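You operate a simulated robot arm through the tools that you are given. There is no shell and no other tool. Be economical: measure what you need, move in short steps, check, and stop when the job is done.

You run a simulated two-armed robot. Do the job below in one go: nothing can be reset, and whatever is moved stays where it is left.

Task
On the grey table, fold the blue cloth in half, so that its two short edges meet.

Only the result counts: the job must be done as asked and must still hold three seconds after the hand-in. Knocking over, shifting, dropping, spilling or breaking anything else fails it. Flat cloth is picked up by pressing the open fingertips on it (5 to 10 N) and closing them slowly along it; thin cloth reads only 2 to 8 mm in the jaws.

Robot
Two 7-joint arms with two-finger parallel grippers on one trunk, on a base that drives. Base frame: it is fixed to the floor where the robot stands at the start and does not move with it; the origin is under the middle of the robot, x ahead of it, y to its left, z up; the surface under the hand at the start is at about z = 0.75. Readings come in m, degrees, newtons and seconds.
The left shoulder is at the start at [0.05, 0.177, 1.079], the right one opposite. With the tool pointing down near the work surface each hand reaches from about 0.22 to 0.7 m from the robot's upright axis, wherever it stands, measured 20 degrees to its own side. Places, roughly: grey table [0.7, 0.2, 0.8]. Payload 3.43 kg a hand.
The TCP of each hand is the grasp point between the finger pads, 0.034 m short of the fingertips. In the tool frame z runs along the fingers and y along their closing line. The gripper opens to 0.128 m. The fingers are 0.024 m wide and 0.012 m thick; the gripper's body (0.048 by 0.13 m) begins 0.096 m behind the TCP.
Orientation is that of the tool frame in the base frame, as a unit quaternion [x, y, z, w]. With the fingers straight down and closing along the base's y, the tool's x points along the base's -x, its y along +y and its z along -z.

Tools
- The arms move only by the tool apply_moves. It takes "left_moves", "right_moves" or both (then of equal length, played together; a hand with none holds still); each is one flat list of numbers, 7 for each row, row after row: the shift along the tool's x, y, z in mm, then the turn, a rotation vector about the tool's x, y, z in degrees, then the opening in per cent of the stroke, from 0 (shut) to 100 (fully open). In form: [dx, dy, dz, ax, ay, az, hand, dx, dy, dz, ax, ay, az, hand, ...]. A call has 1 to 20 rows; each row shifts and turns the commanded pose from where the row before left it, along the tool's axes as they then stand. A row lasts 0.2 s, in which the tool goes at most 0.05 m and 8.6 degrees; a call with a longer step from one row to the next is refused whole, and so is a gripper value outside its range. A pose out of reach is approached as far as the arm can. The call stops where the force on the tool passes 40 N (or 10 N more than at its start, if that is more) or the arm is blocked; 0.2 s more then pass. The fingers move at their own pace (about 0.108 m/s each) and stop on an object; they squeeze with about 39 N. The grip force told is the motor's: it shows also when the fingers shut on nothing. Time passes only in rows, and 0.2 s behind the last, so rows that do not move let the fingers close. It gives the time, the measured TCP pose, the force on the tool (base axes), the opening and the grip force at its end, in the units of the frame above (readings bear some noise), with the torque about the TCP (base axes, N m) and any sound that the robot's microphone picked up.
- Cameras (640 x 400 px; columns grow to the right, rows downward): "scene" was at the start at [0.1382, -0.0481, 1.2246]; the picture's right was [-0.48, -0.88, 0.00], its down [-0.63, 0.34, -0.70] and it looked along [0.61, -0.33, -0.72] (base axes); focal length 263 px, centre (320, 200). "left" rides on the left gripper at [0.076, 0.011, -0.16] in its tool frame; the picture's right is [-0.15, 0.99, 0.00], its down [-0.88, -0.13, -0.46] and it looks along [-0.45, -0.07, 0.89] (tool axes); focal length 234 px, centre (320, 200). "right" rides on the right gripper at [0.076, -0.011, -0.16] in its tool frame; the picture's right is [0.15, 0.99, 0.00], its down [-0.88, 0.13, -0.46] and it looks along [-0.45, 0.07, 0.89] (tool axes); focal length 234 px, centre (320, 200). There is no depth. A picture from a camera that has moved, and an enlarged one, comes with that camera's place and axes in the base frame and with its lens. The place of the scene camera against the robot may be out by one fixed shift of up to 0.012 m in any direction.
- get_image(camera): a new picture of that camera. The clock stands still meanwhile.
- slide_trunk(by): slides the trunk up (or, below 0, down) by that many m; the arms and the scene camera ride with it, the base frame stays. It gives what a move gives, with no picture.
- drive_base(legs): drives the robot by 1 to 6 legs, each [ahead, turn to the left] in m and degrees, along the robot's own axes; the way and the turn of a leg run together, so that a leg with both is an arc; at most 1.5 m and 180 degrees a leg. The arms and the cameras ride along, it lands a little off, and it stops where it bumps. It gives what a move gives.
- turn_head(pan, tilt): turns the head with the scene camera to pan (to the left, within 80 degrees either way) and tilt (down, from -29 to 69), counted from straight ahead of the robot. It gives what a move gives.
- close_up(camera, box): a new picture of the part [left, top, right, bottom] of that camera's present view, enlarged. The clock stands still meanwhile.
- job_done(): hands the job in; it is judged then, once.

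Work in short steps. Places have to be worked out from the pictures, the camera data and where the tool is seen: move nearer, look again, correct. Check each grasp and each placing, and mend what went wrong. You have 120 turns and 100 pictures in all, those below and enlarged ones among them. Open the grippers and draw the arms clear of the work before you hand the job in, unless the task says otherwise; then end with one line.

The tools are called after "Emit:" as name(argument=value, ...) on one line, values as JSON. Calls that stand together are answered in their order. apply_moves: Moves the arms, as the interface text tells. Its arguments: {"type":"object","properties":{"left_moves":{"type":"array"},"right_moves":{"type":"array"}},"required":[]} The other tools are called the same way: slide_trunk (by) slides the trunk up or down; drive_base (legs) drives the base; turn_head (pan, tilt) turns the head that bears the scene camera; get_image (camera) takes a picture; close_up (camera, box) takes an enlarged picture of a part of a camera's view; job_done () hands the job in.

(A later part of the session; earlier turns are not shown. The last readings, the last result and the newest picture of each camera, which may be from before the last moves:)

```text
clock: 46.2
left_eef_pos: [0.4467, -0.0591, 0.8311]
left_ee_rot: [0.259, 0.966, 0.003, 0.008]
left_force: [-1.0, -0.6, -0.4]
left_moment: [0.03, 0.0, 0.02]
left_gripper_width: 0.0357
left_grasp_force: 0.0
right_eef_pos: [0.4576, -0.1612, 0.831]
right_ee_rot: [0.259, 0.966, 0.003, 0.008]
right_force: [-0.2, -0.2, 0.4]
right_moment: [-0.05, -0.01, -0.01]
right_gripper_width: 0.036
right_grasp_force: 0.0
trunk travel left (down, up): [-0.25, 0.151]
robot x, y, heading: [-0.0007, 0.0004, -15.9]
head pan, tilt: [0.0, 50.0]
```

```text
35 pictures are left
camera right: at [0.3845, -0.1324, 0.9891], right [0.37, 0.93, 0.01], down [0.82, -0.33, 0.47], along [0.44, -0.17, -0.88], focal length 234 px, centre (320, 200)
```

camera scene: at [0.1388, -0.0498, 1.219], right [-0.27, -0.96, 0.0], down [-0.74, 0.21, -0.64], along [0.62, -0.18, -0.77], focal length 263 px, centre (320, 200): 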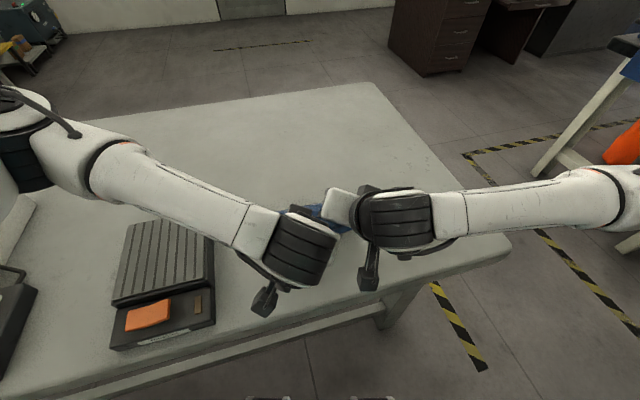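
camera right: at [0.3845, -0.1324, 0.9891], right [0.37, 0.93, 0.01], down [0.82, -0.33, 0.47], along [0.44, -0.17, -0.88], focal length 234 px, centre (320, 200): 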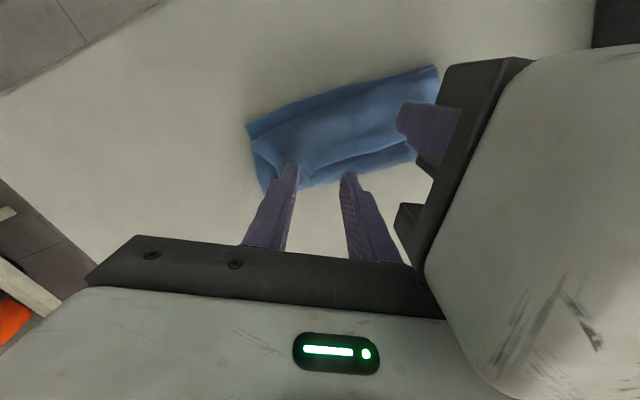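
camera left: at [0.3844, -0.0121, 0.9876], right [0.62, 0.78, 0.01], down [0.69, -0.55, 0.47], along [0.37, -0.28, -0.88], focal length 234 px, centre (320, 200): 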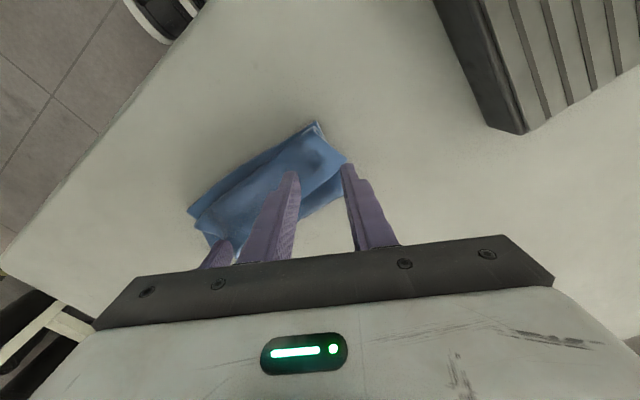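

I shift both hands about 10 mm toward the robot so both fingers land on the strip only, and descend until contact.

Emit:
apply_moves(left_moves=[6.7, -8.5, 0, 0, 0, 0, 28, 0, 0, 15, 0, 0, 0, 28, 0, 0, 10, 0, 0, 0, 28, 0, 0, 5, 0, 0, 0, 28], right_moves=[10.4, -6, 0, 0, 0, 0, 28, 0, 0, 15, 0, 0, 0, 28, 0, 0, 10, 0, 0, 0, 28, 0, 0, 5, 0, 0, 0, 28])

Emit:
get_image(camera="left")

Emit:
get_image(camera="right")

```text
clock: 47.2
left_eef_pos: [0.438, -0.0636, 0.8009]
left_ee_rot: [0.258, 0.966, 0.004, 0.007]
left_force: [-0.7, 14.7, -1.3]
left_moment: [-1.94, -0.04, 0.23]
left_gripper_width: 0.0356
left_grasp_force: 0.1
right_eef_pos: [0.4459, -0.1622, 0.7994]
right_ee_rot: [0.261, 0.965, 0.001, 0.009]
right_force: [-0.1, -13.9, 0.6]
right_moment: [2.02, 0.03, -0.16]
right_gripper_width: 0.0356
right_grasp_force: 0.1
trunk travel left (down, up): [-0.25, 0.151]
robot x, y, heading: [-0.0013, 0.0002, -15.8]
head pan, tilt: [0.0, 50.0]
```

```text
34 pictures are left
camera left: at [0.376, -0.0167, 0.958], right [0.62, 0.78, 0.01], down [0.69, -0.55, 0.47], along [0.37, -0.28, -0.88], focal length 234 px, centre (320, 200)
```

left: 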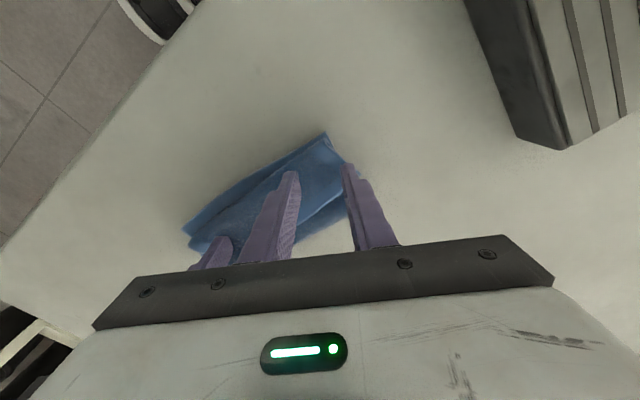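

```text
33 pictures are left
camera right: at [0.3731, -0.1328, 0.9586], right [0.37, 0.93, 0.0], down [0.82, -0.33, 0.47], along [0.44, -0.17, -0.88], focal length 234 px, centre (320, 200)
```

right: 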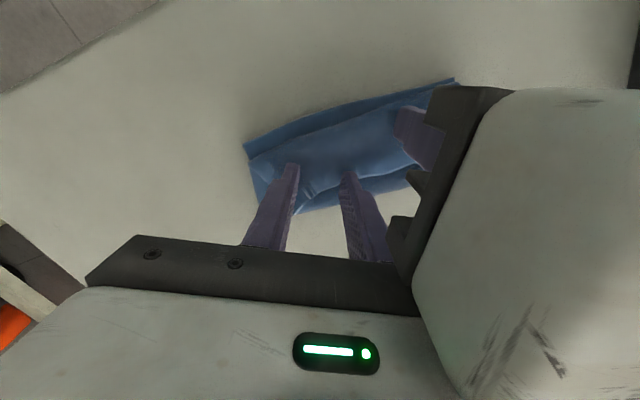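

The two hands are touching (±14 N sideways), so this pairing is too tight. I back the left hand away and will use the right hand alone to peel the folded strip by its middle.

Emit:
apply_moves(left_moves=[2, 8, -5, 0, 0, 0, 28, 5, 10, -20, 0, 0, 0, 28, 10, 17, -30, 0, 0, 0, 28, 15, 26, -30, 0, 0, 0, 28, 15, 26, -30, 0, 0, 0, 28, 15, 26, -30, 0, 0, 0, 28], right_moves=[0, 0, -5, 0, 0, 0, 28, 0, 0, -20, 0, 0, 0, 28, 0, 0, 0, 0, 0, -6, 28, 0, 0, 0, 0, 0, -6, 28, 0, 0, 0, 0, 0, -6, 28, 0, 0, 0, 0, 0, -6, 28])

Emit:
close_up(camera="right", box=[160, 20, 560, 270])

```text
clock: 48.6
left_eef_pos: [0.4399, 0.0658, 0.946]
left_ee_rot: [0.259, 0.966, 0.002, 0.008]
left_force: [-0.1, 0.1, -0.3]
left_moment: [-0.02, 0.0, -0.02]
left_gripper_width: 0.0358
left_grasp_force: 0.1
right_eef_pos: [0.4458, -0.1605, 0.8239]
right_ee_rot: [0.052, 0.999, 0.0, 0.009]
right_force: [0.8, -0.5, -0.1]
right_moment: [0.0, 0.01, -0.02]
right_gripper_width: 0.0357
right_grasp_force: 0.0
trunk travel left (down, up): [-0.25, 0.151]
robot x, y, heading: [0.0, -0.0004, -15.8]
head pan, tilt: [0.0, 50.0]
```

```text
1.60 times, centred on (360, 145) of right
camera zoom: at [0.3667, -0.1637, 0.9831], right [-0.04, 1.0, 0.0], down [0.88, 0.04, 0.47], along [0.47, 0.02, -0.88], focal length 375 px, centre (256, 288)
```

zoom: 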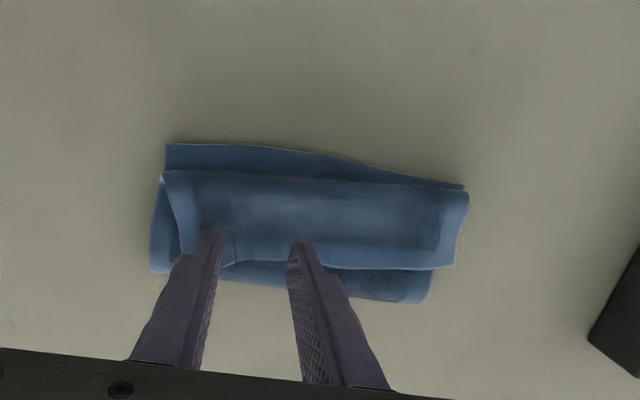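

The strip edge is clear at x≈0.467 around y≈−0.11. I move the right hand there and descend gently.

Emit:
apply_moves(right_moves=[-3.5, 25.5, 0, 0, 0, 0, 26, -3.5, 25.5, 0, 0, 0, 0, 26, 0, 0, 15, 0, 0, 0, 26, 0, 0, 10, 0, 0, 0, 26, 0, 0, 3, 0, 0, 0, 26, 0, 0, 2, 0, 0, 0, 26])

Emit:
close_up(camera="right", box=[160, 20, 560, 270])

```text
clock: 50.0
left_eef_pos: [0.4396, 0.0643, 0.946]
left_ee_rot: [0.259, 0.966, 0.003, 0.007]
left_force: [0.1, 0.4, 1.7]
left_moment: [0.0, -0.01, -0.03]
left_gripper_width: 0.0358
left_grasp_force: 0.0
right_eef_pos: [0.46, -0.1114, 0.7965]
right_ee_rot: [0.053, 0.999, 0.0, 0.009]
right_force: [0.1, -0.3, 1.7]
right_moment: [0.01, -0.02, -0.02]
right_gripper_width: 0.033
right_grasp_force: 0.1
trunk travel left (down, up): [-0.25, 0.151]
robot x, y, heading: [-0.001, -0.0021, -15.6]
head pan, tilt: [0.0, 50.0]
```

```text
1.60 times, centred on (360, 145) of right
camera zoom: at [0.3806, -0.1138, 0.9543], right [-0.04, 1.0, 0.0], down [0.88, 0.04, 0.47], along [0.47, 0.02, -0.88], focal length 375 px, centre (256, 288)
```

zoom: 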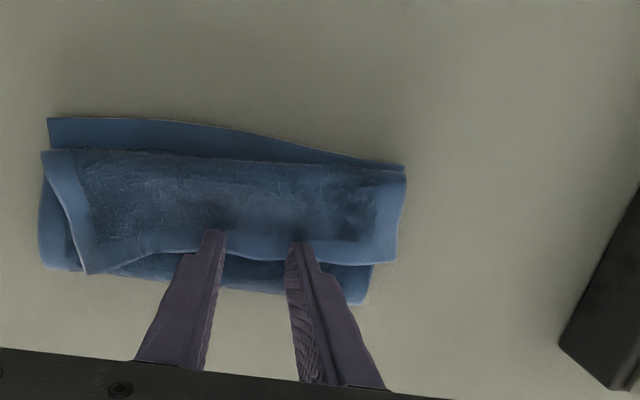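

The fingers straddle the strip's edge. I move 5 mm more onto it, press to about 8 N and close slowly.

Emit:
apply_moves(right_moves=[0, 0, -4, 0, 0, 0, 26, 6, 0, 0, 0, 0, 0, 26, 0, 0, 5, 0, 0, 0, 26, 0, 0, 2.5, 0, 0, 0, 26, 0, 0, 0, 0, 0, 0, 26])

```text
clock: 51.2
left_eef_pos: [0.4386, 0.0633, 0.9458]
left_ee_rot: [0.258, 0.966, 0.003, 0.009]
left_force: [-0.1, -0.4, -0.8]
left_moment: [0.04, -0.01, 0.03]
left_gripper_width: 0.0358
left_grasp_force: 0.0
right_eef_pos: [0.4536, -0.1108, 0.792]
right_ee_rot: [0.052, 0.999, 0.001, 0.01]
right_force: [1.5, 0.4, 6.0]
right_moment: [0.0, 0.06, 0.01]
right_gripper_width: 0.0331
right_grasp_force: 0.1
trunk travel left (down, up): [-0.25, 0.151]
robot x, y, heading: [0.0034, -0.0019, -15.5]
head pan, tilt: [0.0, 50.0]
```

Emit:
apply_moves(right_moves=[0, 0, 0.5, 0, 0, 0, 24, 0, 0, 0, 0, 0, 0, 21, 0, 0, 0, 0, 0, 0, 18, 0, 0, 0, 0, 0, 0, 15, 0, 0, 0, 0, 0, 0, 12, 0, 0, 0, 0, 0, 0, 9, 0, 0, 0, 0, 0, 0, 6, 0, 0, 0, 0, 0, 0, 3, 0, 0, 0, 0, 0, 0, 0, 0, 0, 0, 0, 0, 0, 0])

Emit:
apply_moves(right_moves=[0, 0, -10, 0, 0, 0, 0, 0, 0, -15, 0, 0, 0, 0, 0, 0, -15, 0, 0, 0, 0])

Emit:
get_image(camera="scene")

```text
clock: 53.5
left_eef_pos: [0.4401, 0.0637, 0.946]
left_ee_rot: [0.259, 0.966, 0.002, 0.008]
left_force: [-1.2, -0.5, -0.2]
left_moment: [0.0, 0.03, 0.02]
left_gripper_width: 0.036
left_grasp_force: 0.1
right_eef_pos: [0.4525, -0.1105, 0.7922]
right_ee_rot: [0.053, 0.999, 0.0, 0.009]
right_force: [0.1, -0.3, 12.0]
right_moment: [-0.01, 0.08, -0.02]
right_gripper_width: 0.0086
right_grasp_force: 38.7
trunk travel left (down, up): [-0.25, 0.151]
robot x, y, heading: [-0.0017, -0.0009, -16.0]
head pan, tilt: [0.0, 50.0]
```

```text
clock: 54.2
left_eef_pos: [0.4397, 0.064, 0.9454]
left_ee_rot: [0.26, 0.966, 0.003, 0.008]
left_force: [-0.6, -0.4, -0.3]
left_moment: [0.03, -0.04, -0.01]
left_gripper_width: 0.036
left_grasp_force: 0.1
right_eef_pos: [0.4515, -0.1104, 0.8302]
right_ee_rot: [0.052, 0.999, 0.001, 0.008]
right_force: [0.0, 0.3, 0.1]
right_moment: [0.01, -0.01, 0.02]
right_gripper_width: 0.008
right_grasp_force: 39.6
trunk travel left (down, up): [-0.25, 0.151]
robot x, y, heading: [-0.0007, 0.0012, -15.7]
head pan, tilt: [0.0, 50.0]
```

```text
30 pictures are left
camera scene: at [0.1388, -0.0496, 1.2189], right [-0.27, -0.96, 0.0], down [-0.74, 0.21, -0.64], along [0.62, -0.18, -0.77], focal length 263 px, centre (320, 200)
```

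scene: 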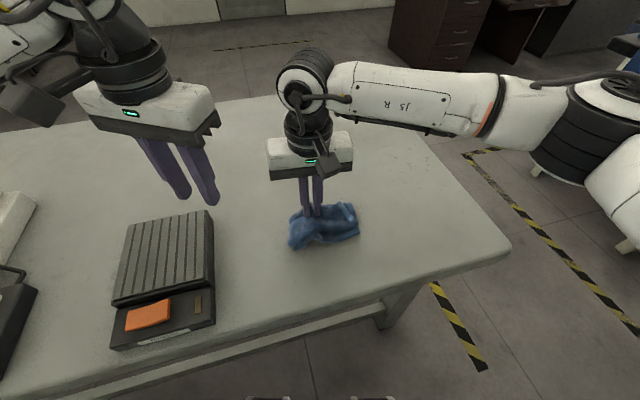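

It reads 8 mm, so the layer underneath is gripped too. I lower, release and look again.

Emit:
apply_moves(right_moves=[0, 0, 15, 0, 0, 0, 0, 0, 0, 15, 0, 0, 0, 0, 0, 0, 4, 0, 0, 0, 5, 0, 0, 0, 0, 0, 0, 15, 0, 0, 0, 0, 0, 0, 28, 0, 0, -30, 0, 0, 0, 28, 0, 0, -40, 0, 0, 0, 28, 0, -40, -20, 0, 0, 0, 28, 0, -45, 0, 0, 0, 0, 28, 0, -45, 0, 0, 0, 0, 28])

Emit:
close_up(camera="scene", box=[260, 180, 400, 267])

```text
clock: 56.5
left_eef_pos: [0.4401, 0.0634, 0.9477]
left_ee_rot: [0.258, 0.966, 0.002, 0.008]
left_force: [0.5, -0.3, 0.1]
left_moment: [-0.02, 0.01, -0.01]
left_gripper_width: 0.0359
left_grasp_force: 0.1
right_eef_pos: [0.4391, -0.2426, 0.8866]
right_ee_rot: [0.052, 0.999, 0.002, 0.009]
right_force: [0.0, 0.7, -0.3]
right_moment: [0.0, 0.01, -0.01]
right_gripper_width: 0.0359
right_grasp_force: 0.1
trunk travel left (down, up): [-0.25, 0.151]
robot x, y, heading: [-0.0003, -0.0012, -15.8]
head pan, tilt: [0.0, 50.0]
```

```text
4.57 times, centred on (330, 224) of scene
camera zoom: at [0.1387, -0.05, 1.219], right [-0.27, -0.96, 0.0], down [-0.74, 0.21, -0.64], along [0.62, -0.17, -0.77], focal length 1204 px, centre (274, 93)
```

zoom: 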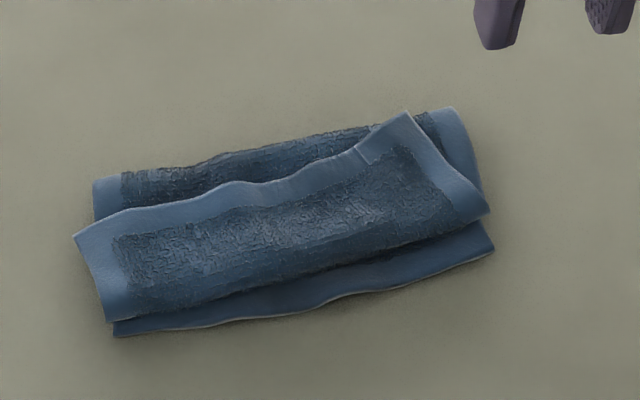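

New idea: the lower layer's near edge is exposed as a single layer. If I lift by that edge, everything hangs and unrolls. First I widen the exposed hem by pushing the rolled loop about 20 mm away with the right hand's spread fingertips just above the table.

Emit:
apply_moves(right_moves=[19.6, 27.6, 10, 0, 0, 0, 45, 19.6, 27.6, 10, 0, 0, 0, 60, 19.6, 27.6, 10, 0, 0, 0, 78, 19.6, 27.6, 10, 0, 0, 0, 78, 0, 0, 20, 0, 0, 0, 78, 0, 0, 20, 0, 0, 0, 78, 0, 0, 16, 0, 0, 0, 78])

Emit:
get_image(camera="right")

```text
clock: 58.0
left_eef_pos: [0.4399, 0.0645, 0.9462]
left_ee_rot: [0.259, 0.966, 0.003, 0.009]
left_force: [0.5, 0.4, -0.4]
left_moment: [0.02, 0.0, -0.02]
left_gripper_width: 0.0357
left_grasp_force: 0.0
right_eef_pos: [0.3742, -0.1218, 0.7891]
right_ee_rot: [0.052, 0.999, 0.001, 0.009]
right_force: [-0.1, -0.1, -0.2]
right_moment: [0.04, 0.02, 0.01]
right_gripper_width: 0.0999
right_grasp_force: 0.0
trunk travel left (down, up): [-0.25, 0.151]
robot x, y, heading: [-0.0023, -0.0028, -16.0]
head pan, tilt: [0.0, 50.0]
```

```text
28 pictures are left
camera right: at [0.2947, -0.1254, 0.9472], right [-0.04, 1.0, 0.0], down [0.88, 0.04, 0.47], along [0.47, 0.02, -0.88], focal length 234 px, centre (320, 200)
```

right: 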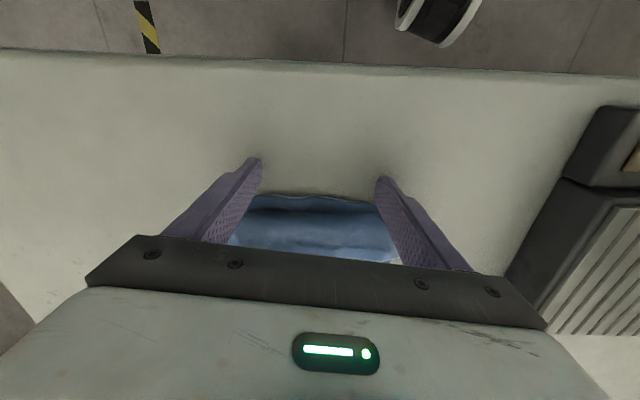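

The fingertips are at table level just in front of the hem. I push slowly 46 mm away from the robot.

Emit:
apply_moves(right_moves=[-8, 0, 0, 0, 0, 0, 78, -8, 0, 0, 0, 0, 0, 78, -8, 0, 0, 0, 0, 0, 78, -8, 0, 0, 0, 0, 0, 78, -7, 0, 0, 0, 0, 0, 78, -7, 0, 0, 0, 0, 0, 78])

Emit:
get_image(camera="right")

Emit:
close_up(camera="scene", box=[250, 170, 410, 270])

```text
clock: 59.5
left_eef_pos: [0.4402, 0.0647, 0.9457]
left_ee_rot: [0.259, 0.966, 0.003, 0.008]
left_force: [0.0, -0.5, 0.0]
left_moment: [0.02, 0.01, 0.02]
left_gripper_width: 0.0359
left_grasp_force: 0.1
right_eef_pos: [0.4207, -0.1271, 0.7896]
right_ee_rot: [0.051, 0.999, 0.0, 0.008]
right_force: [-0.1, -1.1, 1.4]
right_moment: [0.03, 0.0, 0.04]
right_gripper_width: 0.0995
right_grasp_force: 0.1
trunk travel left (down, up): [-0.25, 0.151]
robot x, y, heading: [0.0018, 0.0023, -15.9]
head pan, tilt: [0.0, 50.0]
```

```text
27 pictures are left
camera right: at [0.3413, -0.1295, 0.9482], right [-0.04, 1.0, 0.0], down [0.88, 0.04, 0.47], along [0.47, 0.02, -0.88], focal length 234 px, centre (320, 200)
```

right: 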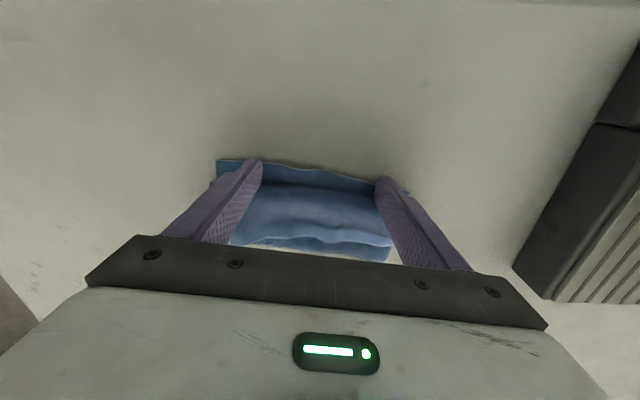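

```text
4.00 times, centred on (330, 220) of scene
camera zoom: at [0.1388, -0.0497, 1.219], right [-0.27, -0.96, 0.0], down [-0.74, 0.21, -0.64], along [0.62, -0.18, -0.77], focal length 1053 px, centre (280, 120)
```

zoom: 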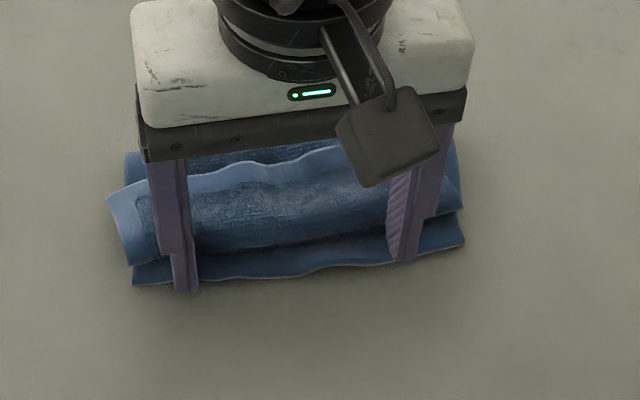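

The hem is exposed about 20 mm. I push 10 mm more, then back off, lift clear, and set up both hands at the near corners (parallel yaw).

Emit:
apply_moves(right_moves=[-5, 0, 0, 0, 0, 0, 78, -6, 0, 0, 0, 0, 0, 78, 6, 0, -6, 0, 0, 0, 78, 15, 0, -30, 0, 0, 0, 78, 15, 0, -40, 0, 0, 0, 60, 0, -30, 0, 0, 0, 6, 45, 0, -35, 0, 0, 0, 6, 28, 0, -35, 0, 0, 0, 6, 28, 0, -20, 0, 0, 0, 6, 28])

Emit:
get_image(camera="right")

Emit:
close_up(camera="scene", box=[260, 180, 400, 267])

```text
clock: 61.5
left_eef_pos: [0.4401, 0.0637, 0.9466]
left_ee_rot: [0.258, 0.966, 0.002, 0.008]
left_force: [-0.8, -1.5, -0.2]
left_moment: [0.0, -0.02, 0.02]
left_gripper_width: 0.0357
left_grasp_force: 0.0
right_eef_pos: [0.3641, -0.2392, 0.8667]
right_ee_rot: [0.26, 0.966, 0.003, 0.009]
right_force: [0.3, 0.1, 0.2]
right_moment: [-0.02, 0.01, 0.0]
right_gripper_width: 0.0356
right_grasp_force: 0.1
trunk travel left (down, up): [-0.25, 0.151]
robot x, y, heading: [-0.001, 0.0017, -15.9]
head pan, tilt: [0.0, 50.0]
```

```text
25 pictures are left
camera right: at [0.2899, -0.2105, 1.0241], right [0.37, 0.93, 0.01], down [0.82, -0.33, 0.47], along [0.44, -0.17, -0.88], focal length 234 px, centre (320, 200)
```

right: 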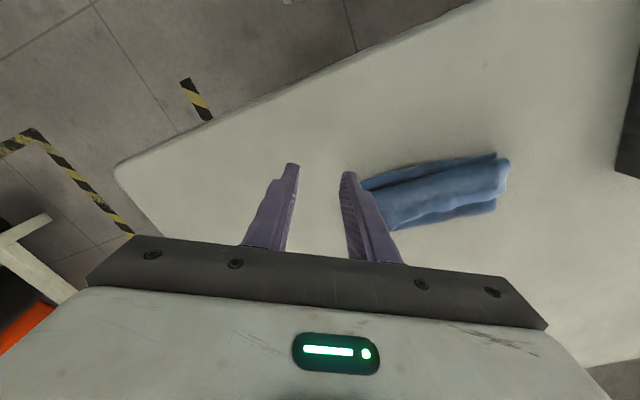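

```text
4.57 times, centred on (330, 224) of scene
camera zoom: at [0.1387, -0.0498, 1.219], right [-0.27, -0.96, 0.0], down [-0.74, 0.21, -0.64], along [0.62, -0.18, -0.77], focal length 1204 px, centre (274, 93)
```

zoom: 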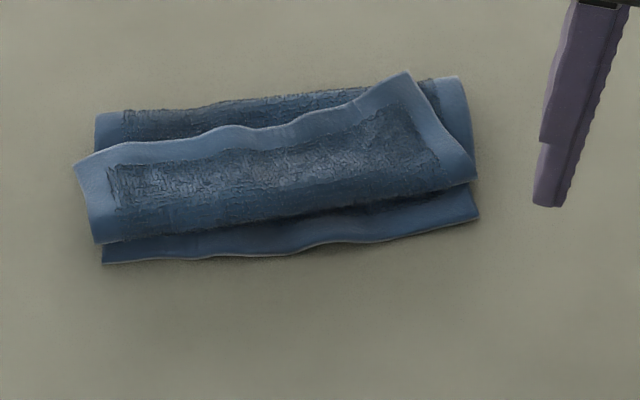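

Pushing just moved the whole stack; the hem is still about 13–20 mm wide. I'll grip sequentially: right hand on the hem's right corner first, then roll that hand outward to make room, then the left hand.

Emit:
apply_moves(left_moves=[0, 0, 0, 0, 0, -6, 24, 0, 0, 0, 0, 0, -6, 24, 0, 0, 0, 0, 0, -6, 24, 0, 0, 0, 0, 0, -6, 24, 0, 0, 0, 0, 0, 0, 24, 0, 0, 0, 0, 0, 0, 24, 0, 0, 0, 0, 0, 0, 24, 0, 0, 0, 0, 0, 0, 24, 0, 0, 0, 0, 0, 0, 24], right_moves=[0, 0, 0, 0, 0, -6, 24, 0, 0, 0, 0, 0, -6, 24, 0, 0, 0, 0, 0, -6, 24, 0, 0, 0, 0, 0, -6, 24, -26, 28, 0, 0, 0, 0, 24, -26, 28, 0, 0, 0, 0, 24, 0, 0, 25, 0, 0, 0, 24, 0, 0, 25, 0, 0, 0, 24, 0, 0, 16, 0, 0, 0, 24])

Emit:
close_up(camera="right", box=[200, 80, 480, 260])

```text
clock: 63.5
left_eef_pos: [0.4386, 0.0654, 0.9471]
left_ee_rot: [0.052, 0.999, 0.0, 0.009]
left_force: [-0.4, 0.2, -0.5]
left_moment: [0.03, 0.02, 0.03]
left_gripper_width: 0.0308
left_grasp_force: 0.0
right_eef_pos: [0.4223, -0.1907, 0.7994]
right_ee_rot: [0.052, 0.999, 0.0, 0.009]
right_force: [-0.6, 0.7, 0.0]
right_moment: [0.0, 0.02, 0.0]
right_gripper_width: 0.0307
right_grasp_force: 0.1
trunk travel left (down, up): [-0.25, 0.151]
robot x, y, heading: [0.0006, 0.001, -15.8]
head pan, tilt: [0.0, 50.0]
```

```text
2.22 times, centred on (340, 170) of right
camera zoom: at [0.3428, -0.1933, 0.9579], right [-0.04, 1.0, 0.0], down [0.88, 0.04, 0.47], along [0.47, 0.02, -0.88], focal length 520 px, centre (276, 267)
```

zoom: 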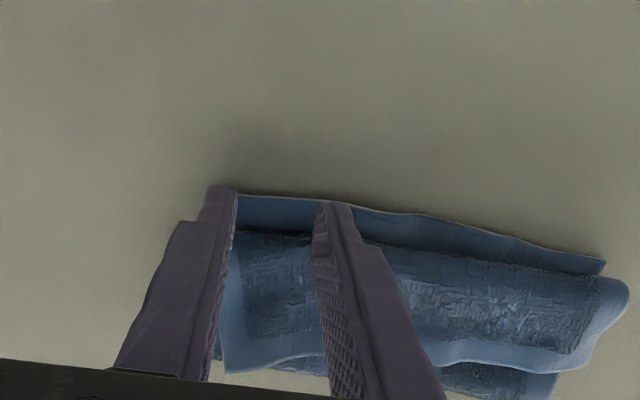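

The hem is about 14 mm deep here and well under the fingers. I shift 3 mm toward the robot, descend, press and close.

Emit:
apply_moves(right_moves=[3, 1, 6, 0, 0, 0, 24, 0, 0, 4, 0, 0, 0, 24, 0, 0, 2, 0, 0, 0, 24, 0, 0, 1.5, 0, 0, 0, 24, 0, 0, 0, 0, 0, 0, 24])

```text
clock: 64.7
left_eef_pos: [0.4379, 0.0647, 0.946]
left_ee_rot: [0.053, 0.999, 0.0, 0.009]
left_force: [0.0, 0.3, 0.0]
left_moment: [-0.03, -0.02, 0.0]
left_gripper_width: 0.0306
left_grasp_force: 0.1
right_eef_pos: [0.4189, -0.188, 0.7886]
right_ee_rot: [0.053, 0.999, 0.001, 0.011]
right_force: [0.6, -1.9, 13.8]
right_moment: [0.2, -0.21, -0.07]
right_gripper_width: 0.0302
right_grasp_force: 0.0
trunk travel left (down, up): [-0.25, 0.151]
robot x, y, heading: [-0.0026, -0.0003, -15.5]
head pan, tilt: [0.0, 50.0]
```

Emit:
apply_moves(right_moves=[0, 0, 0, 0, 0, 0, 21, 0, 0, 0, 0, 0, 0, 18, 0, 0, 0, 0, 0, 0, 15, 0, 0, 0, 0, 0, 0, 12, 0, 0, 0, 0, 0, 0, 9, 0, 0, 0, 0, 0, 0, 6, 0, 0, 0, 0, 0, 0, 3, 0, 0, 0, 0, 0, 0, 0, 0, 0, 0, 0, 0, 0, 0])

Emit:
close_up(camera="right", box=[200, 80, 480, 260])

```text
clock: 66.7
left_eef_pos: [0.4374, 0.0652, 0.9474]
left_ee_rot: [0.053, 0.999, 0.0, 0.009]
left_force: [0.0, 0.3, -0.2]
left_moment: [0.02, 0.02, 0.03]
left_gripper_width: 0.031
left_grasp_force: 0.0
right_eef_pos: [0.4185, -0.1872, 0.7879]
right_ee_rot: [0.053, 0.999, 0.001, 0.01]
right_force: [-0.8, 4.4, 19.9]
right_moment: [0.3, -0.24, 0.02]
right_gripper_width: 0.0048
right_grasp_force: 38.9
trunk travel left (down, up): [-0.25, 0.151]
robot x, y, heading: [0.0005, -0.0008, -15.8]
head pan, tilt: [0.0, 50.0]
```

```text
2.22 times, centred on (340, 170) of right
camera zoom: at [0.3393, -0.1902, 0.9465], right [-0.04, 1.0, 0.0], down [0.88, 0.04, 0.47], along [0.47, 0.02, -0.88], focal length 520 px, centre (276, 267)
```

zoom: 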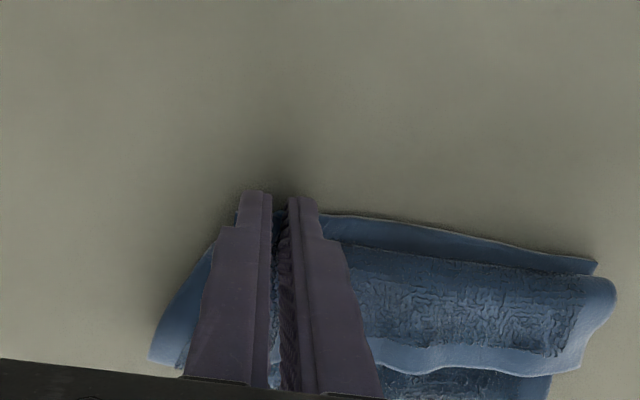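

Right grip reads 4.8 mm. I lift it 60 mm with a slight outward roll, which should also peel the lower layer free for the left hand.

Emit:
apply_moves(right_moves=[0, 0, -5, 0, 0, 0, 0, 2, -3, -10, -5, 0, 0, 0, 2, -3, -15, -5, 0, 0, 0, 2, -2, -15, 0, 0, 0, 0, 2, -2, -15, 0, 0, 0, 0])

Emit:
close_up(camera="scene", box=[240, 160, 400, 260])

Emit:
close_up(camera="right", box=[200, 80, 520, 280])

```text
clock: 67.8
left_eef_pos: [0.4382, 0.065, 0.9466]
left_ee_rot: [0.052, 0.999, 0.0, 0.007]
left_force: [0.1, 0.1, 0.2]
left_moment: [-0.02, 0.0, 0.0]
left_gripper_width: 0.0307
left_grasp_force: 0.1
right_eef_pos: [0.4071, -0.204, 0.8466]
right_ee_rot: [0.053, 0.995, 0.087, 0.013]
right_force: [-0.6, -0.2, -0.6]
right_moment: [-0.09, 0.01, 0.01]
right_gripper_width: 0.004
right_grasp_force: 38.8
trunk travel left (down, up): [-0.25, 0.151]
robot x, y, heading: [0.0012, 0.005, -15.7]
head pan, tilt: [0.0, 50.0]
```

```text
4.00 times, centred on (320, 210) of scene
camera zoom: at [0.1388, -0.0496, 1.219], right [-0.27, -0.96, 0.0], down [-0.74, 0.21, -0.64], along [0.62, -0.18, -0.77], focal length 1053 px, centre (320, 160)
```

zoom: 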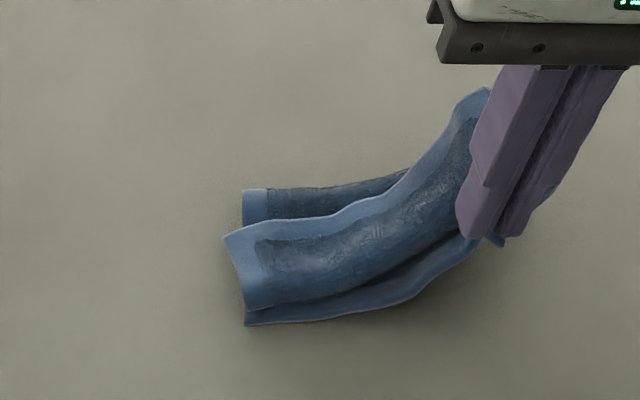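

```text
2.00 times, centred on (360, 180) of right
camera zoom: at [0.3265, -0.2341, 0.9997], right [-0.05, 0.98, 0.17], down [0.87, -0.04, 0.49], along [0.49, 0.17, -0.86], focal length 468 px, centre (240, 240)
```

zoom: 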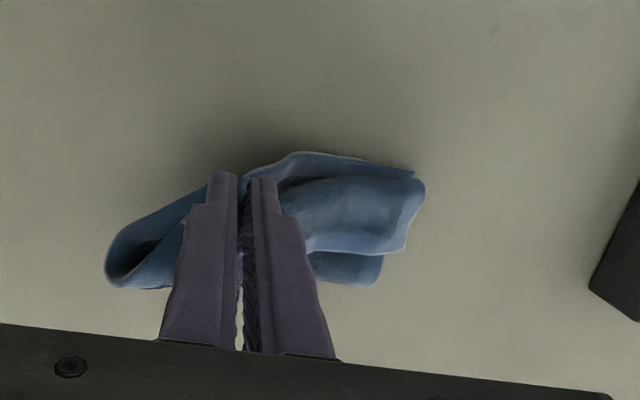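

The hem opens up in the middle and the cloth slid a bit toward the right hand. I roll the right hand further out for clearance and bring the left hand over the hem's left corner.

Emit:
apply_moves(left_moves=[0, 0, 0, 0, 0, 0, 24, 0, 0, 0, 0, 0, 0, 24, 0.5, -34.4, 20, 0, 0, 0, 24, 0.5, -34.4, 20, 0, 0, 0, 24, 0.5, -34.4, 20, 0, 0, 0, 24, 0.5, -34.4, 20, 0, 0, 0, 24, 0, -34.4, 20, 0, 0, 0, 24, 0, 0, 23, 0, 0, 0, 24, 0, 0, 20, 0, 0, 0, 24], right_moves=[0, -3.5, 0, -6, 0, 0, 0, 0, -3.5, 0, -6, 0, 0, 0, 0, 0, 0, 0, 0, 0, 0, 0, 0, 0, 0, 0, 0, 0, 0, 0, 0, 0, 0, 0, 0, 0, 0, 0, 0, 0, 0, 0, 0, 0, 0, 0, 0, 0, 0, 0, 0, 0, 0, 0, 0, 0, 0, 0, 0, 0, 0, 0, 0])

Emit:
close_up(camera="left", box=[160, 80, 480, 280])

```text
clock: 69.8
left_eef_pos: [0.4207, -0.1055, 0.802]
left_ee_rot: [0.053, 0.999, 0.0, 0.008]
left_force: [1.6, -0.1, -0.3]
left_moment: [0.01, 0.03, 0.0]
left_gripper_width: 0.0309
left_grasp_force: 0.0
right_eef_pos: [0.4082, -0.2105, 0.8447]
right_ee_rot: [0.05, 0.98, 0.191, 0.019]
right_force: [1.0, 0.2, -0.4]
right_moment: [-0.13, 0.04, 0.01]
right_gripper_width: 0.0042
right_grasp_force: 38.6
trunk travel left (down, up): [-0.25, 0.151]
robot x, y, heading: [-0.0011, -0.0024, -15.9]
head pan, tilt: [0.0, 50.0]
```

```text
2.00 times, centred on (320, 180) of left
camera zoom: at [0.3451, -0.0879, 0.9599], right [0.25, 0.97, 0.0], down [0.85, -0.22, 0.47], along [0.46, -0.11, -0.88], focal length 468 px, centre (320, 240)
```

zoom: 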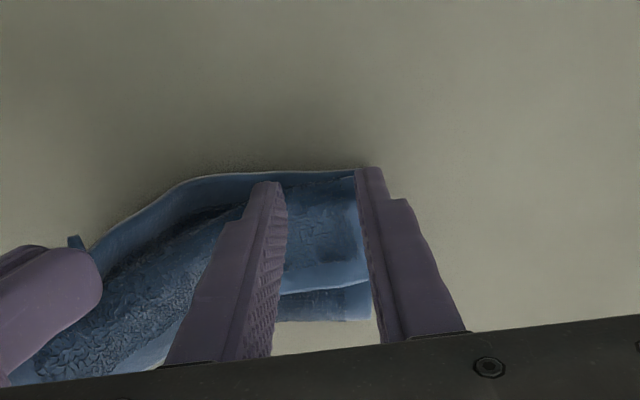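

The hem is too thin on the left for a clean grip. Instead I'll take the left hand away and lift high with the right alone: hanging by one corner everything unrolls, and I can lay it flat along its diagonal.

Emit:
apply_moves(left_moves=[0, 0, -30, 0, 0, 0, 24, 0, 0, -40, 0, 0, 0, 24, 0, 40, -20, 0, 0, 0, 24, 0, 45, 0, 0, 0, 0, 24, 0, 45, 0, 0, 0, 0, 24, 0, 45, 0, 0, 0, 0, 24, 0, 45, 0, 0, 0, 0, 24])

Emit:
apply_moves(right_moves=[0, 11.2, -27.8, 5.5, 0, 0, 0, 0, 8.5, -28.8, 5.5, 0, 0, 0, 0, 5.7, -29.4, 5.5, 0, 0, 0, 0, 2.9, -29.9, 5.5, 0, 0, 0, -22.6, 24.9, -14, 0, 0, 0, 0, -22.6, 24.9, -14, 0, 0, 0, 0, -22.6, 24.9, -14, 0, 0, 0, 0, -22.6, 24.9, -14, 0, 0, 0, 0, -22.6, 24.9, -14, 0, 0, 0, 0, -22.6, 24.9, -14, 0, 0, 0, 0, 0, 0, 0, 0, 0, 0, 0])

Emit:
get_image(camera="scene")

```text
clock: 71.5
left_eef_pos: [0.441, 0.1118, 0.8948]
left_ee_rot: [0.054, 0.999, 0.001, 0.009]
left_force: [0.4, 0.7, -0.3]
left_moment: [-0.01, -0.01, 0.02]
left_gripper_width: 0.0311
left_grasp_force: 0.0
right_eef_pos: [0.4068, -0.21, 0.8439]
right_ee_rot: [0.05, 0.98, 0.191, 0.018]
right_force: [0.0, 0.3, 1.6]
right_moment: [-0.09, 0.04, 0.04]
right_gripper_width: 0.0042
right_grasp_force: 38.5
trunk travel left (down, up): [-0.25, 0.151]
robot x, y, heading: [0.001, -0.0007, -15.5]
head pan, tilt: [0.0, 50.0]
```

```text
clock: 73.8
left_eef_pos: [0.4426, 0.1118, 0.8934]
left_ee_rot: [0.053, 0.999, 0.001, 0.008]
left_force: [-0.9, 0.4, -0.2]
left_moment: [-0.01, 0.01, 0.02]
left_gripper_width: 0.0309
left_grasp_force: 0.2
right_eef_pos: [0.5442, -0.1067, 1.0435]
right_ee_rot: [0.07, 0.998, 0.006, 0.006]
right_force: [1.0, 0.8, -0.6]
right_moment: [0.05, 0.0, 0.04]
right_gripper_width: 0.004
right_grasp_force: 38.2
right hand out of reach, approached as far as the arm can: row 10
trunk travel left (down, up): [-0.25, 0.151]
robot x, y, heading: [-0.0031, -0.0014, -15.7]
head pan, tilt: [0.0, 50.0]
```

```text
18 pictures are left
camera scene: at [0.1388, -0.0491, 1.219], right [-0.27, -0.96, 0.0], down [-0.74, 0.21, -0.64], along [0.62, -0.18, -0.77], focal length 263 px, centre (320, 200)
```

scene: 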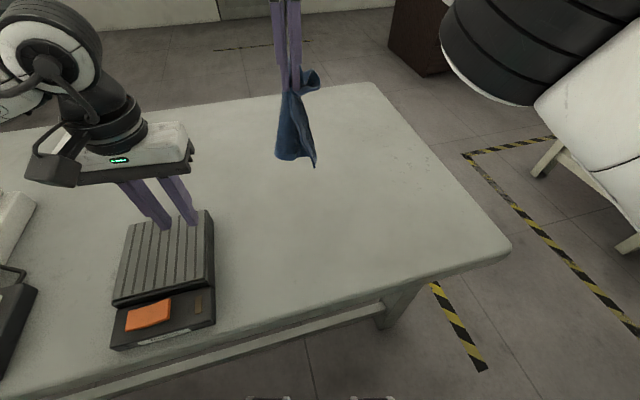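

The cloth hangs from the right hand. I raise the left hand clear of the device and look closely at the cloth.

Emit:
apply_moves(left_moves=[0, 0, -40, 0, 0, 0, 24, 0, 0, -40, 0, 0, 0, 24])

Emit:
close_up(camera="scene", box=[240, 60, 368, 180])

```text
clock: 74.5
left_eef_pos: [0.4414, 0.1117, 0.9769]
left_ee_rot: [0.053, 0.999, 0.0, 0.008]
left_force: [0.1, 0.9, -0.7]
left_moment: [-0.01, 0.01, -0.02]
left_gripper_width: 0.0309
left_grasp_force: 0.1
right_eef_pos: [0.5433, -0.106, 1.0439]
right_ee_rot: [0.07, 0.997, 0.008, 0.008]
right_force: [0.8, -0.1, 0.0]
right_moment: [0.05, -0.01, 0.03]
right_gripper_width: 0.0041
right_grasp_force: 38.1
trunk travel left (down, up): [-0.25, 0.151]
robot x, y, heading: [0.0016, -0.0023, -15.9]
head pan, tilt: [0.0, 50.0]
```

```text
3.33 times, centred on (304, 120) of scene
camera zoom: at [0.1385, -0.0498, 1.219], right [-0.27, -0.96, 0.0], down [-0.74, 0.21, -0.64], along [0.62, -0.18, -0.77], focal length 878 px, centre (373, 467)
```

zoom: 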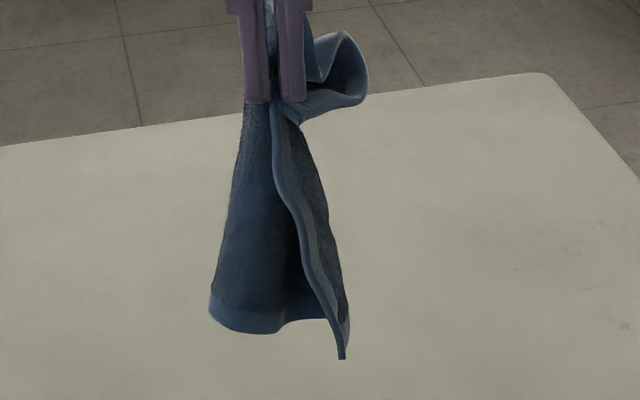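

It hangs open by a point near one corner. I lower it and draw the hand toward the robot so the cloth is laid out trailing away.

Emit:
apply_moves(right_moves=[0, 0, 20, 0, 0, 0, 0, 0, 0, 20, 0, 0, 0, 0, 10, 0, 20, 0, 0, 0, 0, 18, -2, 20, 0, 0, 0, 0, 18, -2, 20, 0, 0, 0, 0, 18, -2, 20, 0, 0, 0, 0, 18, -2, 20, 0, 0, 0, 0, 18, -2, 20, 0, 0, 0, 0, 18, -2, 18, 0, 0, 0, 0, 18, -2, 18, 0, 0, 0, 0, 18, -2, 18, 0, 0, 0, 0, 18, -2, 18, 0, 0, 0, 0])

Emit:
get_image(camera="scene")

```text
clock: 77.0
left_eef_pos: [0.4425, 0.111, 0.9766]
left_ee_rot: [0.053, 0.999, 0.0, 0.008]
left_force: [-0.4, 0.5, 0.2]
left_moment: [0.02, 0.02, 0.02]
left_gripper_width: 0.0306
left_grasp_force: 0.1
right_eef_pos: [0.3711, -0.0873, 0.8091]
right_ee_rot: [0.052, 0.999, 0.001, 0.01]
right_force: [0.4, 0.7, 0.9]
right_moment: [0.12, -0.06, 0.0]
right_gripper_width: 0.0044
right_grasp_force: 37.9
trunk travel left (down, up): [-0.25, 0.151]
robot x, y, heading: [0.0023, 0.0011, -16.0]
head pan, tilt: [0.0, 50.0]
```

```text
16 pictures are left
camera scene: at [0.1388, -0.0497, 1.219], right [-0.27, -0.96, 0.0], down [-0.74, 0.21, -0.64], along [0.62, -0.18, -0.77], focal length 263 px, centre (320, 200)
```

scene: 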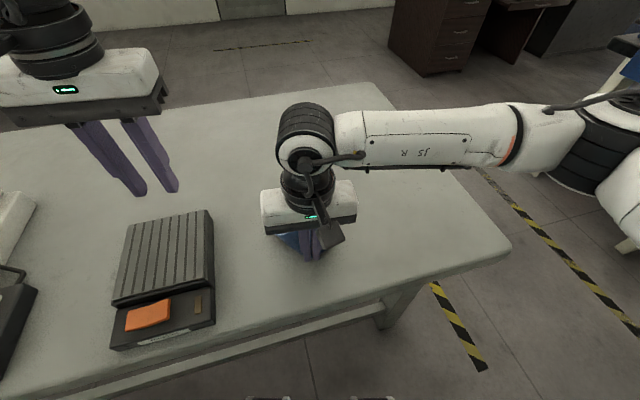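

Now I set it down, open, and move the right hand clear to see the layout.

Emit:
apply_moves(right_moves=[8, 0, 10, 0, 0, 0, 0, 0, 0, 6, 0, 0, 0, 0, 0, 0, 0, 0, 0, 0, 10, 0, 0, 0, 0, 0, 0, 25, 0, 0, 0, 0, 0, 0, 45, 0, 0, -30, 0, 0, 0, 45, 0, 0, -40, 0, 0, 0, 30, 0, -30, -40, 0, 0, 0, 30, 0, -45, -20, 0, 0, 0, 30, 0, -45, 0, 0, 0, 0, 30, 0, -45, 0, 0, 0, 0, 30, 0, -45, 0, 0, 0, 0, 30])

Emit:
close_up(camera="scene", box=[230, 160, 400, 290])

```text
clock: 79.7
left_eef_pos: [0.4419, 0.1106, 0.9761]
left_ee_rot: [0.053, 0.999, 0.001, 0.008]
left_force: [0.0, -0.7, -0.4]
left_moment: [0.0, 0.03, 0.0]
left_gripper_width: 0.0305
left_grasp_force: 0.1
right_eef_pos: [0.3393, -0.297, 0.9224]
right_ee_rot: [0.052, 0.999, 0.0, 0.009]
right_force: [-0.2, 0.1, 0.3]
right_moment: [-0.01, 0.03, 0.03]
right_gripper_width: 0.0384
right_grasp_force: 0.1
trunk travel left (down, up): [-0.25, 0.151]
robot x, y, heading: [0.0013, 0.0003, -15.5]
head pan, tilt: [0.0, 50.0]
```

```text
3.08 times, centred on (315, 225) of scene
camera zoom: at [0.1386, -0.05, 1.219], right [-0.27, -0.96, 0.0], down [-0.74, 0.21, -0.64], along [0.62, -0.17, -0.77], focal length 810 px, centre (335, 123)
```

zoom: 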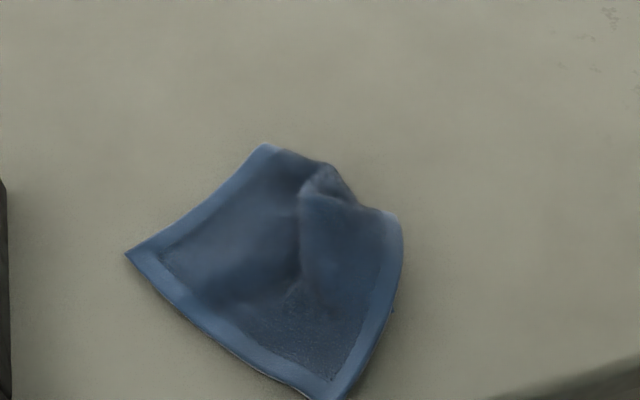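

The cloth is nearly spread, with one short edge A–B free (A≈(0.444, 0.019), B≈(0.312, −0.086)) and the far part tucked under. I'll take corners A (left hand, yawed so it closes along x) and B (right hand), then hang it to unfold. Approaching both.

Emit:
apply_moves(left_moves=[0, 0, 0, 0, 0, 7, 18, 0, 0, 0, 0, 0, 7, 18, 0, 0, 0, 0, 0, 7, 18, 0, 0, 0, 0, 0, 7, 18, 0, 0, 0, 0, 0, 7, 18, 0, 0, 0, 0, 0, 7, 18, 0, 0, 0, 0, 0, 7, 18, 0, 0, 0, 0, 0, 7, 18, 0, 0, 0, 0, 0, 7, 18, 0, 0, 0, 0, 0, 7, 18, 0, 0, 0, 0, 0, 7, 18, -19.3, -2.8, 26, 0, 0, 0, 18, -19.3, -2.8, 26, 0, 0, 0, 18, -19.3, -2.8, 26, 0, 0, 0, 18, -19.3, -2.8, 26, 0, 0, 0, 18, -19.3, -2.8, 26, 0, 0, 0, 18, -19.3, -2.8, 26, 0, 0, 0, 18])

Emit:
apply_moves(right_moves=[2.8, 30, 14, 0, 0, 0, 18, 2.8, 30, 14, 0, 0, 0, 18, 2.8, 30, 14, 0, 0, 0, 18, 2.8, 30, 14, 0, 0, 0, 18, 2.8, 30, 14, 0, 0, 0, 18, 2.8, 30, 14, 0, 0, 0, 18, 0, 28, 14, 0, 0, 0, 18])

Emit:
get_image(camera="right")

Emit:
get_image(camera="left")

```text
clock: 83.2
left_eef_pos: [0.4635, -0.0038, 0.8151]
left_ee_rot: [0.591, 0.807, 0.005, 0.006]
left_force: [-1.4, 0.1, -0.1]
left_moment: [-0.05, -0.01, -0.01]
left_gripper_width: 0.0228
left_grasp_force: 0.1
left hand out of reach, approached as far as the arm can: row 10, 11
right_eef_pos: [0.3401, -0.2952, 0.9225]
right_ee_rot: [0.053, 0.999, 0.0, 0.009]
right_force: [-1.0, -0.4, 0.0]
right_moment: [0.05, -0.03, 0.02]
right_gripper_width: 0.0382
right_grasp_force: 0.0
trunk travel left (down, up): [-0.25, 0.151]
robot x, y, heading: [0.0017, 0.0018, -15.6]
head pan, tilt: [0.0, 50.0]
```

```text
clock: 84.8
left_eef_pos: [0.4648, -0.0031, 0.8158]
left_ee_rot: [0.591, 0.806, 0.004, 0.007]
left_force: [-0.2, 0.3, -0.5]
left_moment: [0.0, 0.0, -0.02]
left_gripper_width: 0.0231
left_grasp_force: 0.0
right_eef_pos: [0.346, -0.0884, 0.8227]
right_ee_rot: [0.053, 0.999, 0.0, 0.009]
right_force: [-0.1, 0.1, 0.8]
right_moment: [0.01, 0.02, 0.04]
right_gripper_width: 0.0231
right_grasp_force: 0.0
trunk travel left (down, up): [-0.25, 0.151]
robot x, y, heading: [0.0007, 0.0026, -15.7]
head pan, tilt: [0.0, 50.0]
```

```text
14 pictures are left
camera right: at [0.2666, -0.0902, 0.9812], right [-0.04, 1.0, 0.0], down [0.88, 0.04, 0.47], along [0.47, 0.02, -0.88], focal length 234 px, centre (320, 200)
```

right: 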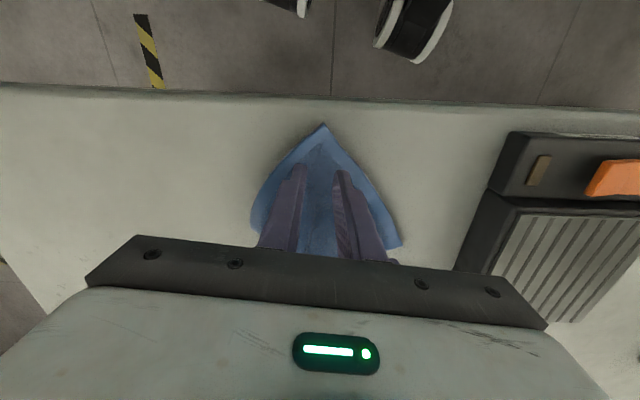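

```text
13 pictures are left
camera left: at [0.4498, 0.0721, 0.974], right [0.99, 0.16, 0.02], down [0.13, -0.88, 0.46], along [0.09, -0.45, -0.89], focal length 234 px, centre (320, 200)
```

left: 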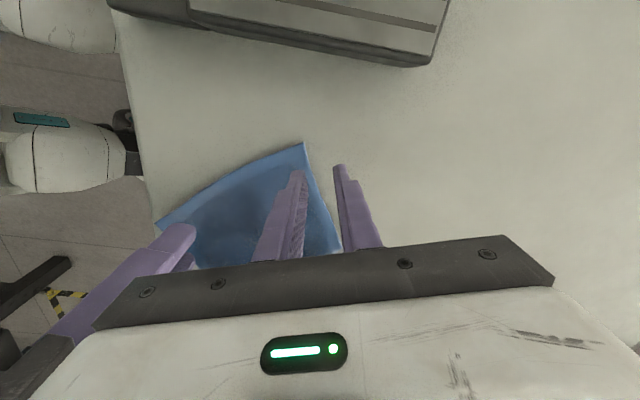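

A ≈ (0.448, 0.019) and B ≈ (0.307, −0.086). I correct both hands over their corners and press down.

Emit:
apply_moves(left_moves=[2, -11, 0, 0, 0, 0, 18, 1.8, -11, 0, 0, 0, 0, 18, 0, 0, 15, 0, 0, 0, 18, 0, 0, 11, 0, 0, 0, 18, 0, 0, 2, 0, 0, 0, 18, 0, 0, 1, 0, 0, 0, 18], right_moves=[7.3, 2.3, 0, 0, 0, 0, 18, 0, 0, 0, 0, 0, 0, 18, 0, 0, 20, 0, 0, 0, 18, 0, 0, 13, 0, 0, 0, 18, 0, 0, 2, 0, 0, 0, 18, 0, 0, 1, 0, 0, 0, 18])

```text
clock: 86.2
left_eef_pos: [0.4399, -0.0072, 0.7883]
left_ee_rot: [0.591, 0.807, 0.005, 0.007]
left_force: [0.0, -0.5, 2.4]
left_moment: [0.02, -0.01, 0.0]
left_gripper_width: 0.023
left_grasp_force: 0.0
right_eef_pos: [0.34, -0.0848, 0.7882]
right_ee_rot: [0.054, 0.999, 0.0, 0.009]
right_force: [0.1, -0.7, 4.2]
right_moment: [-0.01, 0.01, 0.01]
right_gripper_width: 0.0229
right_grasp_force: 0.0
trunk travel left (down, up): [-0.25, 0.151]
robot x, y, heading: [0.0004, -0.0004, -15.9]
head pan, tilt: [0.0, 50.0]
```

Light contact. I press about 1.5 mm more and close slowly.

Emit:
apply_moves(left_moves=[0, 0, 1.8, 0, 0, 0, 18, 0, 0, 0, 0, 0, 0, 16, 0, 0, 0, 0, 0, 0, 13.5, 0, 0, 0, 0, 0, 0, 11, 0, 0, 0, 0, 0, 0, 8.5, 0, 0, 0, 0, 0, 0, 6, 0, 0, 0, 0, 0, 0, 3, 0, 0, 0, 0, 0, 0, 0, 0, 0, 0, 0, 0, 0, 0], right_moves=[0, 0, 1.3, 0, 0, 0, 18, 0, 0, 0, 0, 0, 0, 16, 0, 0, 0, 0, 0, 0, 13.5, 0, 0, 0, 0, 0, 0, 11, 0, 0, 0, 0, 0, 0, 8.5, 0, 0, 0, 0, 0, 0, 6, 0, 0, 0, 0, 0, 0, 3, 0, 0, 0, 0, 0, 0, 0, 0, 0, 0, 0, 0, 0, 0])

```text
clock: 88.2
left_eef_pos: [0.4393, -0.0066, 0.7878]
left_ee_rot: [0.592, 0.806, 0.005, 0.008]
left_force: [-1.3, -2.9, 15.6]
left_moment: [-0.03, 0.14, -0.01]
left_gripper_width: 0.0033
left_grasp_force: 38.4
right_eef_pos: [0.3389, -0.0838, 0.7876]
right_ee_rot: [0.053, 0.999, 0.001, 0.009]
right_force: [1.4, 1.0, 9.3]
right_moment: [0.08, -0.06, 0.01]
right_gripper_width: 0.0002
right_grasp_force: 33.4
trunk travel left (down, up): [-0.25, 0.151]
robot x, y, heading: [-0.0007, 0.003, -15.7]
head pan, tilt: [0.0, 50.0]
```

The left holds (3.3 mm) but the right missed. I retry the right with a wider gap, slightly further in.

Emit:
apply_moves(right_moves=[0, 0, -6, 0, 0, 0, 26, -6, 0, 0, 0, 0, 0, 26, 0, 0, 6, 0, 0, 0, 26, 0, 0, 2, 0, 0, 0, 26, 0, 0, 0, 0, 0, 0, 24, 0, 0, 0, 0, 0, 0, 21, 0, 0, 0, 0, 0, 0, 18, 0, 0, 0, 0, 0, 0, 15, 0, 0, 0, 0, 0, 0, 12, 0, 0, 0, 0, 0, 0, 9, 0, 0, 0, 0, 0, 0, 6, 0, 0, 0, 0, 0, 0, 3, 0, 0, 0, 0, 0, 0, 0, 0, 0, 0, 0, 0, 0, 0])

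```text
clock: 91.2
left_eef_pos: [0.4397, -0.0074, 0.7871]
left_ee_rot: [0.591, 0.807, 0.005, 0.007]
left_force: [0.0, -2.7, 14.9]
left_moment: [-0.25, 0.43, -0.04]
left_gripper_width: 0.0036
left_grasp_force: 38.1
right_eef_pos: [0.3466, -0.0823, 0.7863]
right_ee_rot: [0.054, 0.999, 0.003, 0.009]
right_force: [3.1, 2.4, 22.7]
right_moment: [0.23, -0.43, 0.13]
right_gripper_width: 0.0035
right_grasp_force: 38.0
trunk travel left (down, up): [-0.25, 0.151]
robot x, y, heading: [0.0019, -0.0011, -15.4]
head pan, tilt: [0.0, 50.0]
```

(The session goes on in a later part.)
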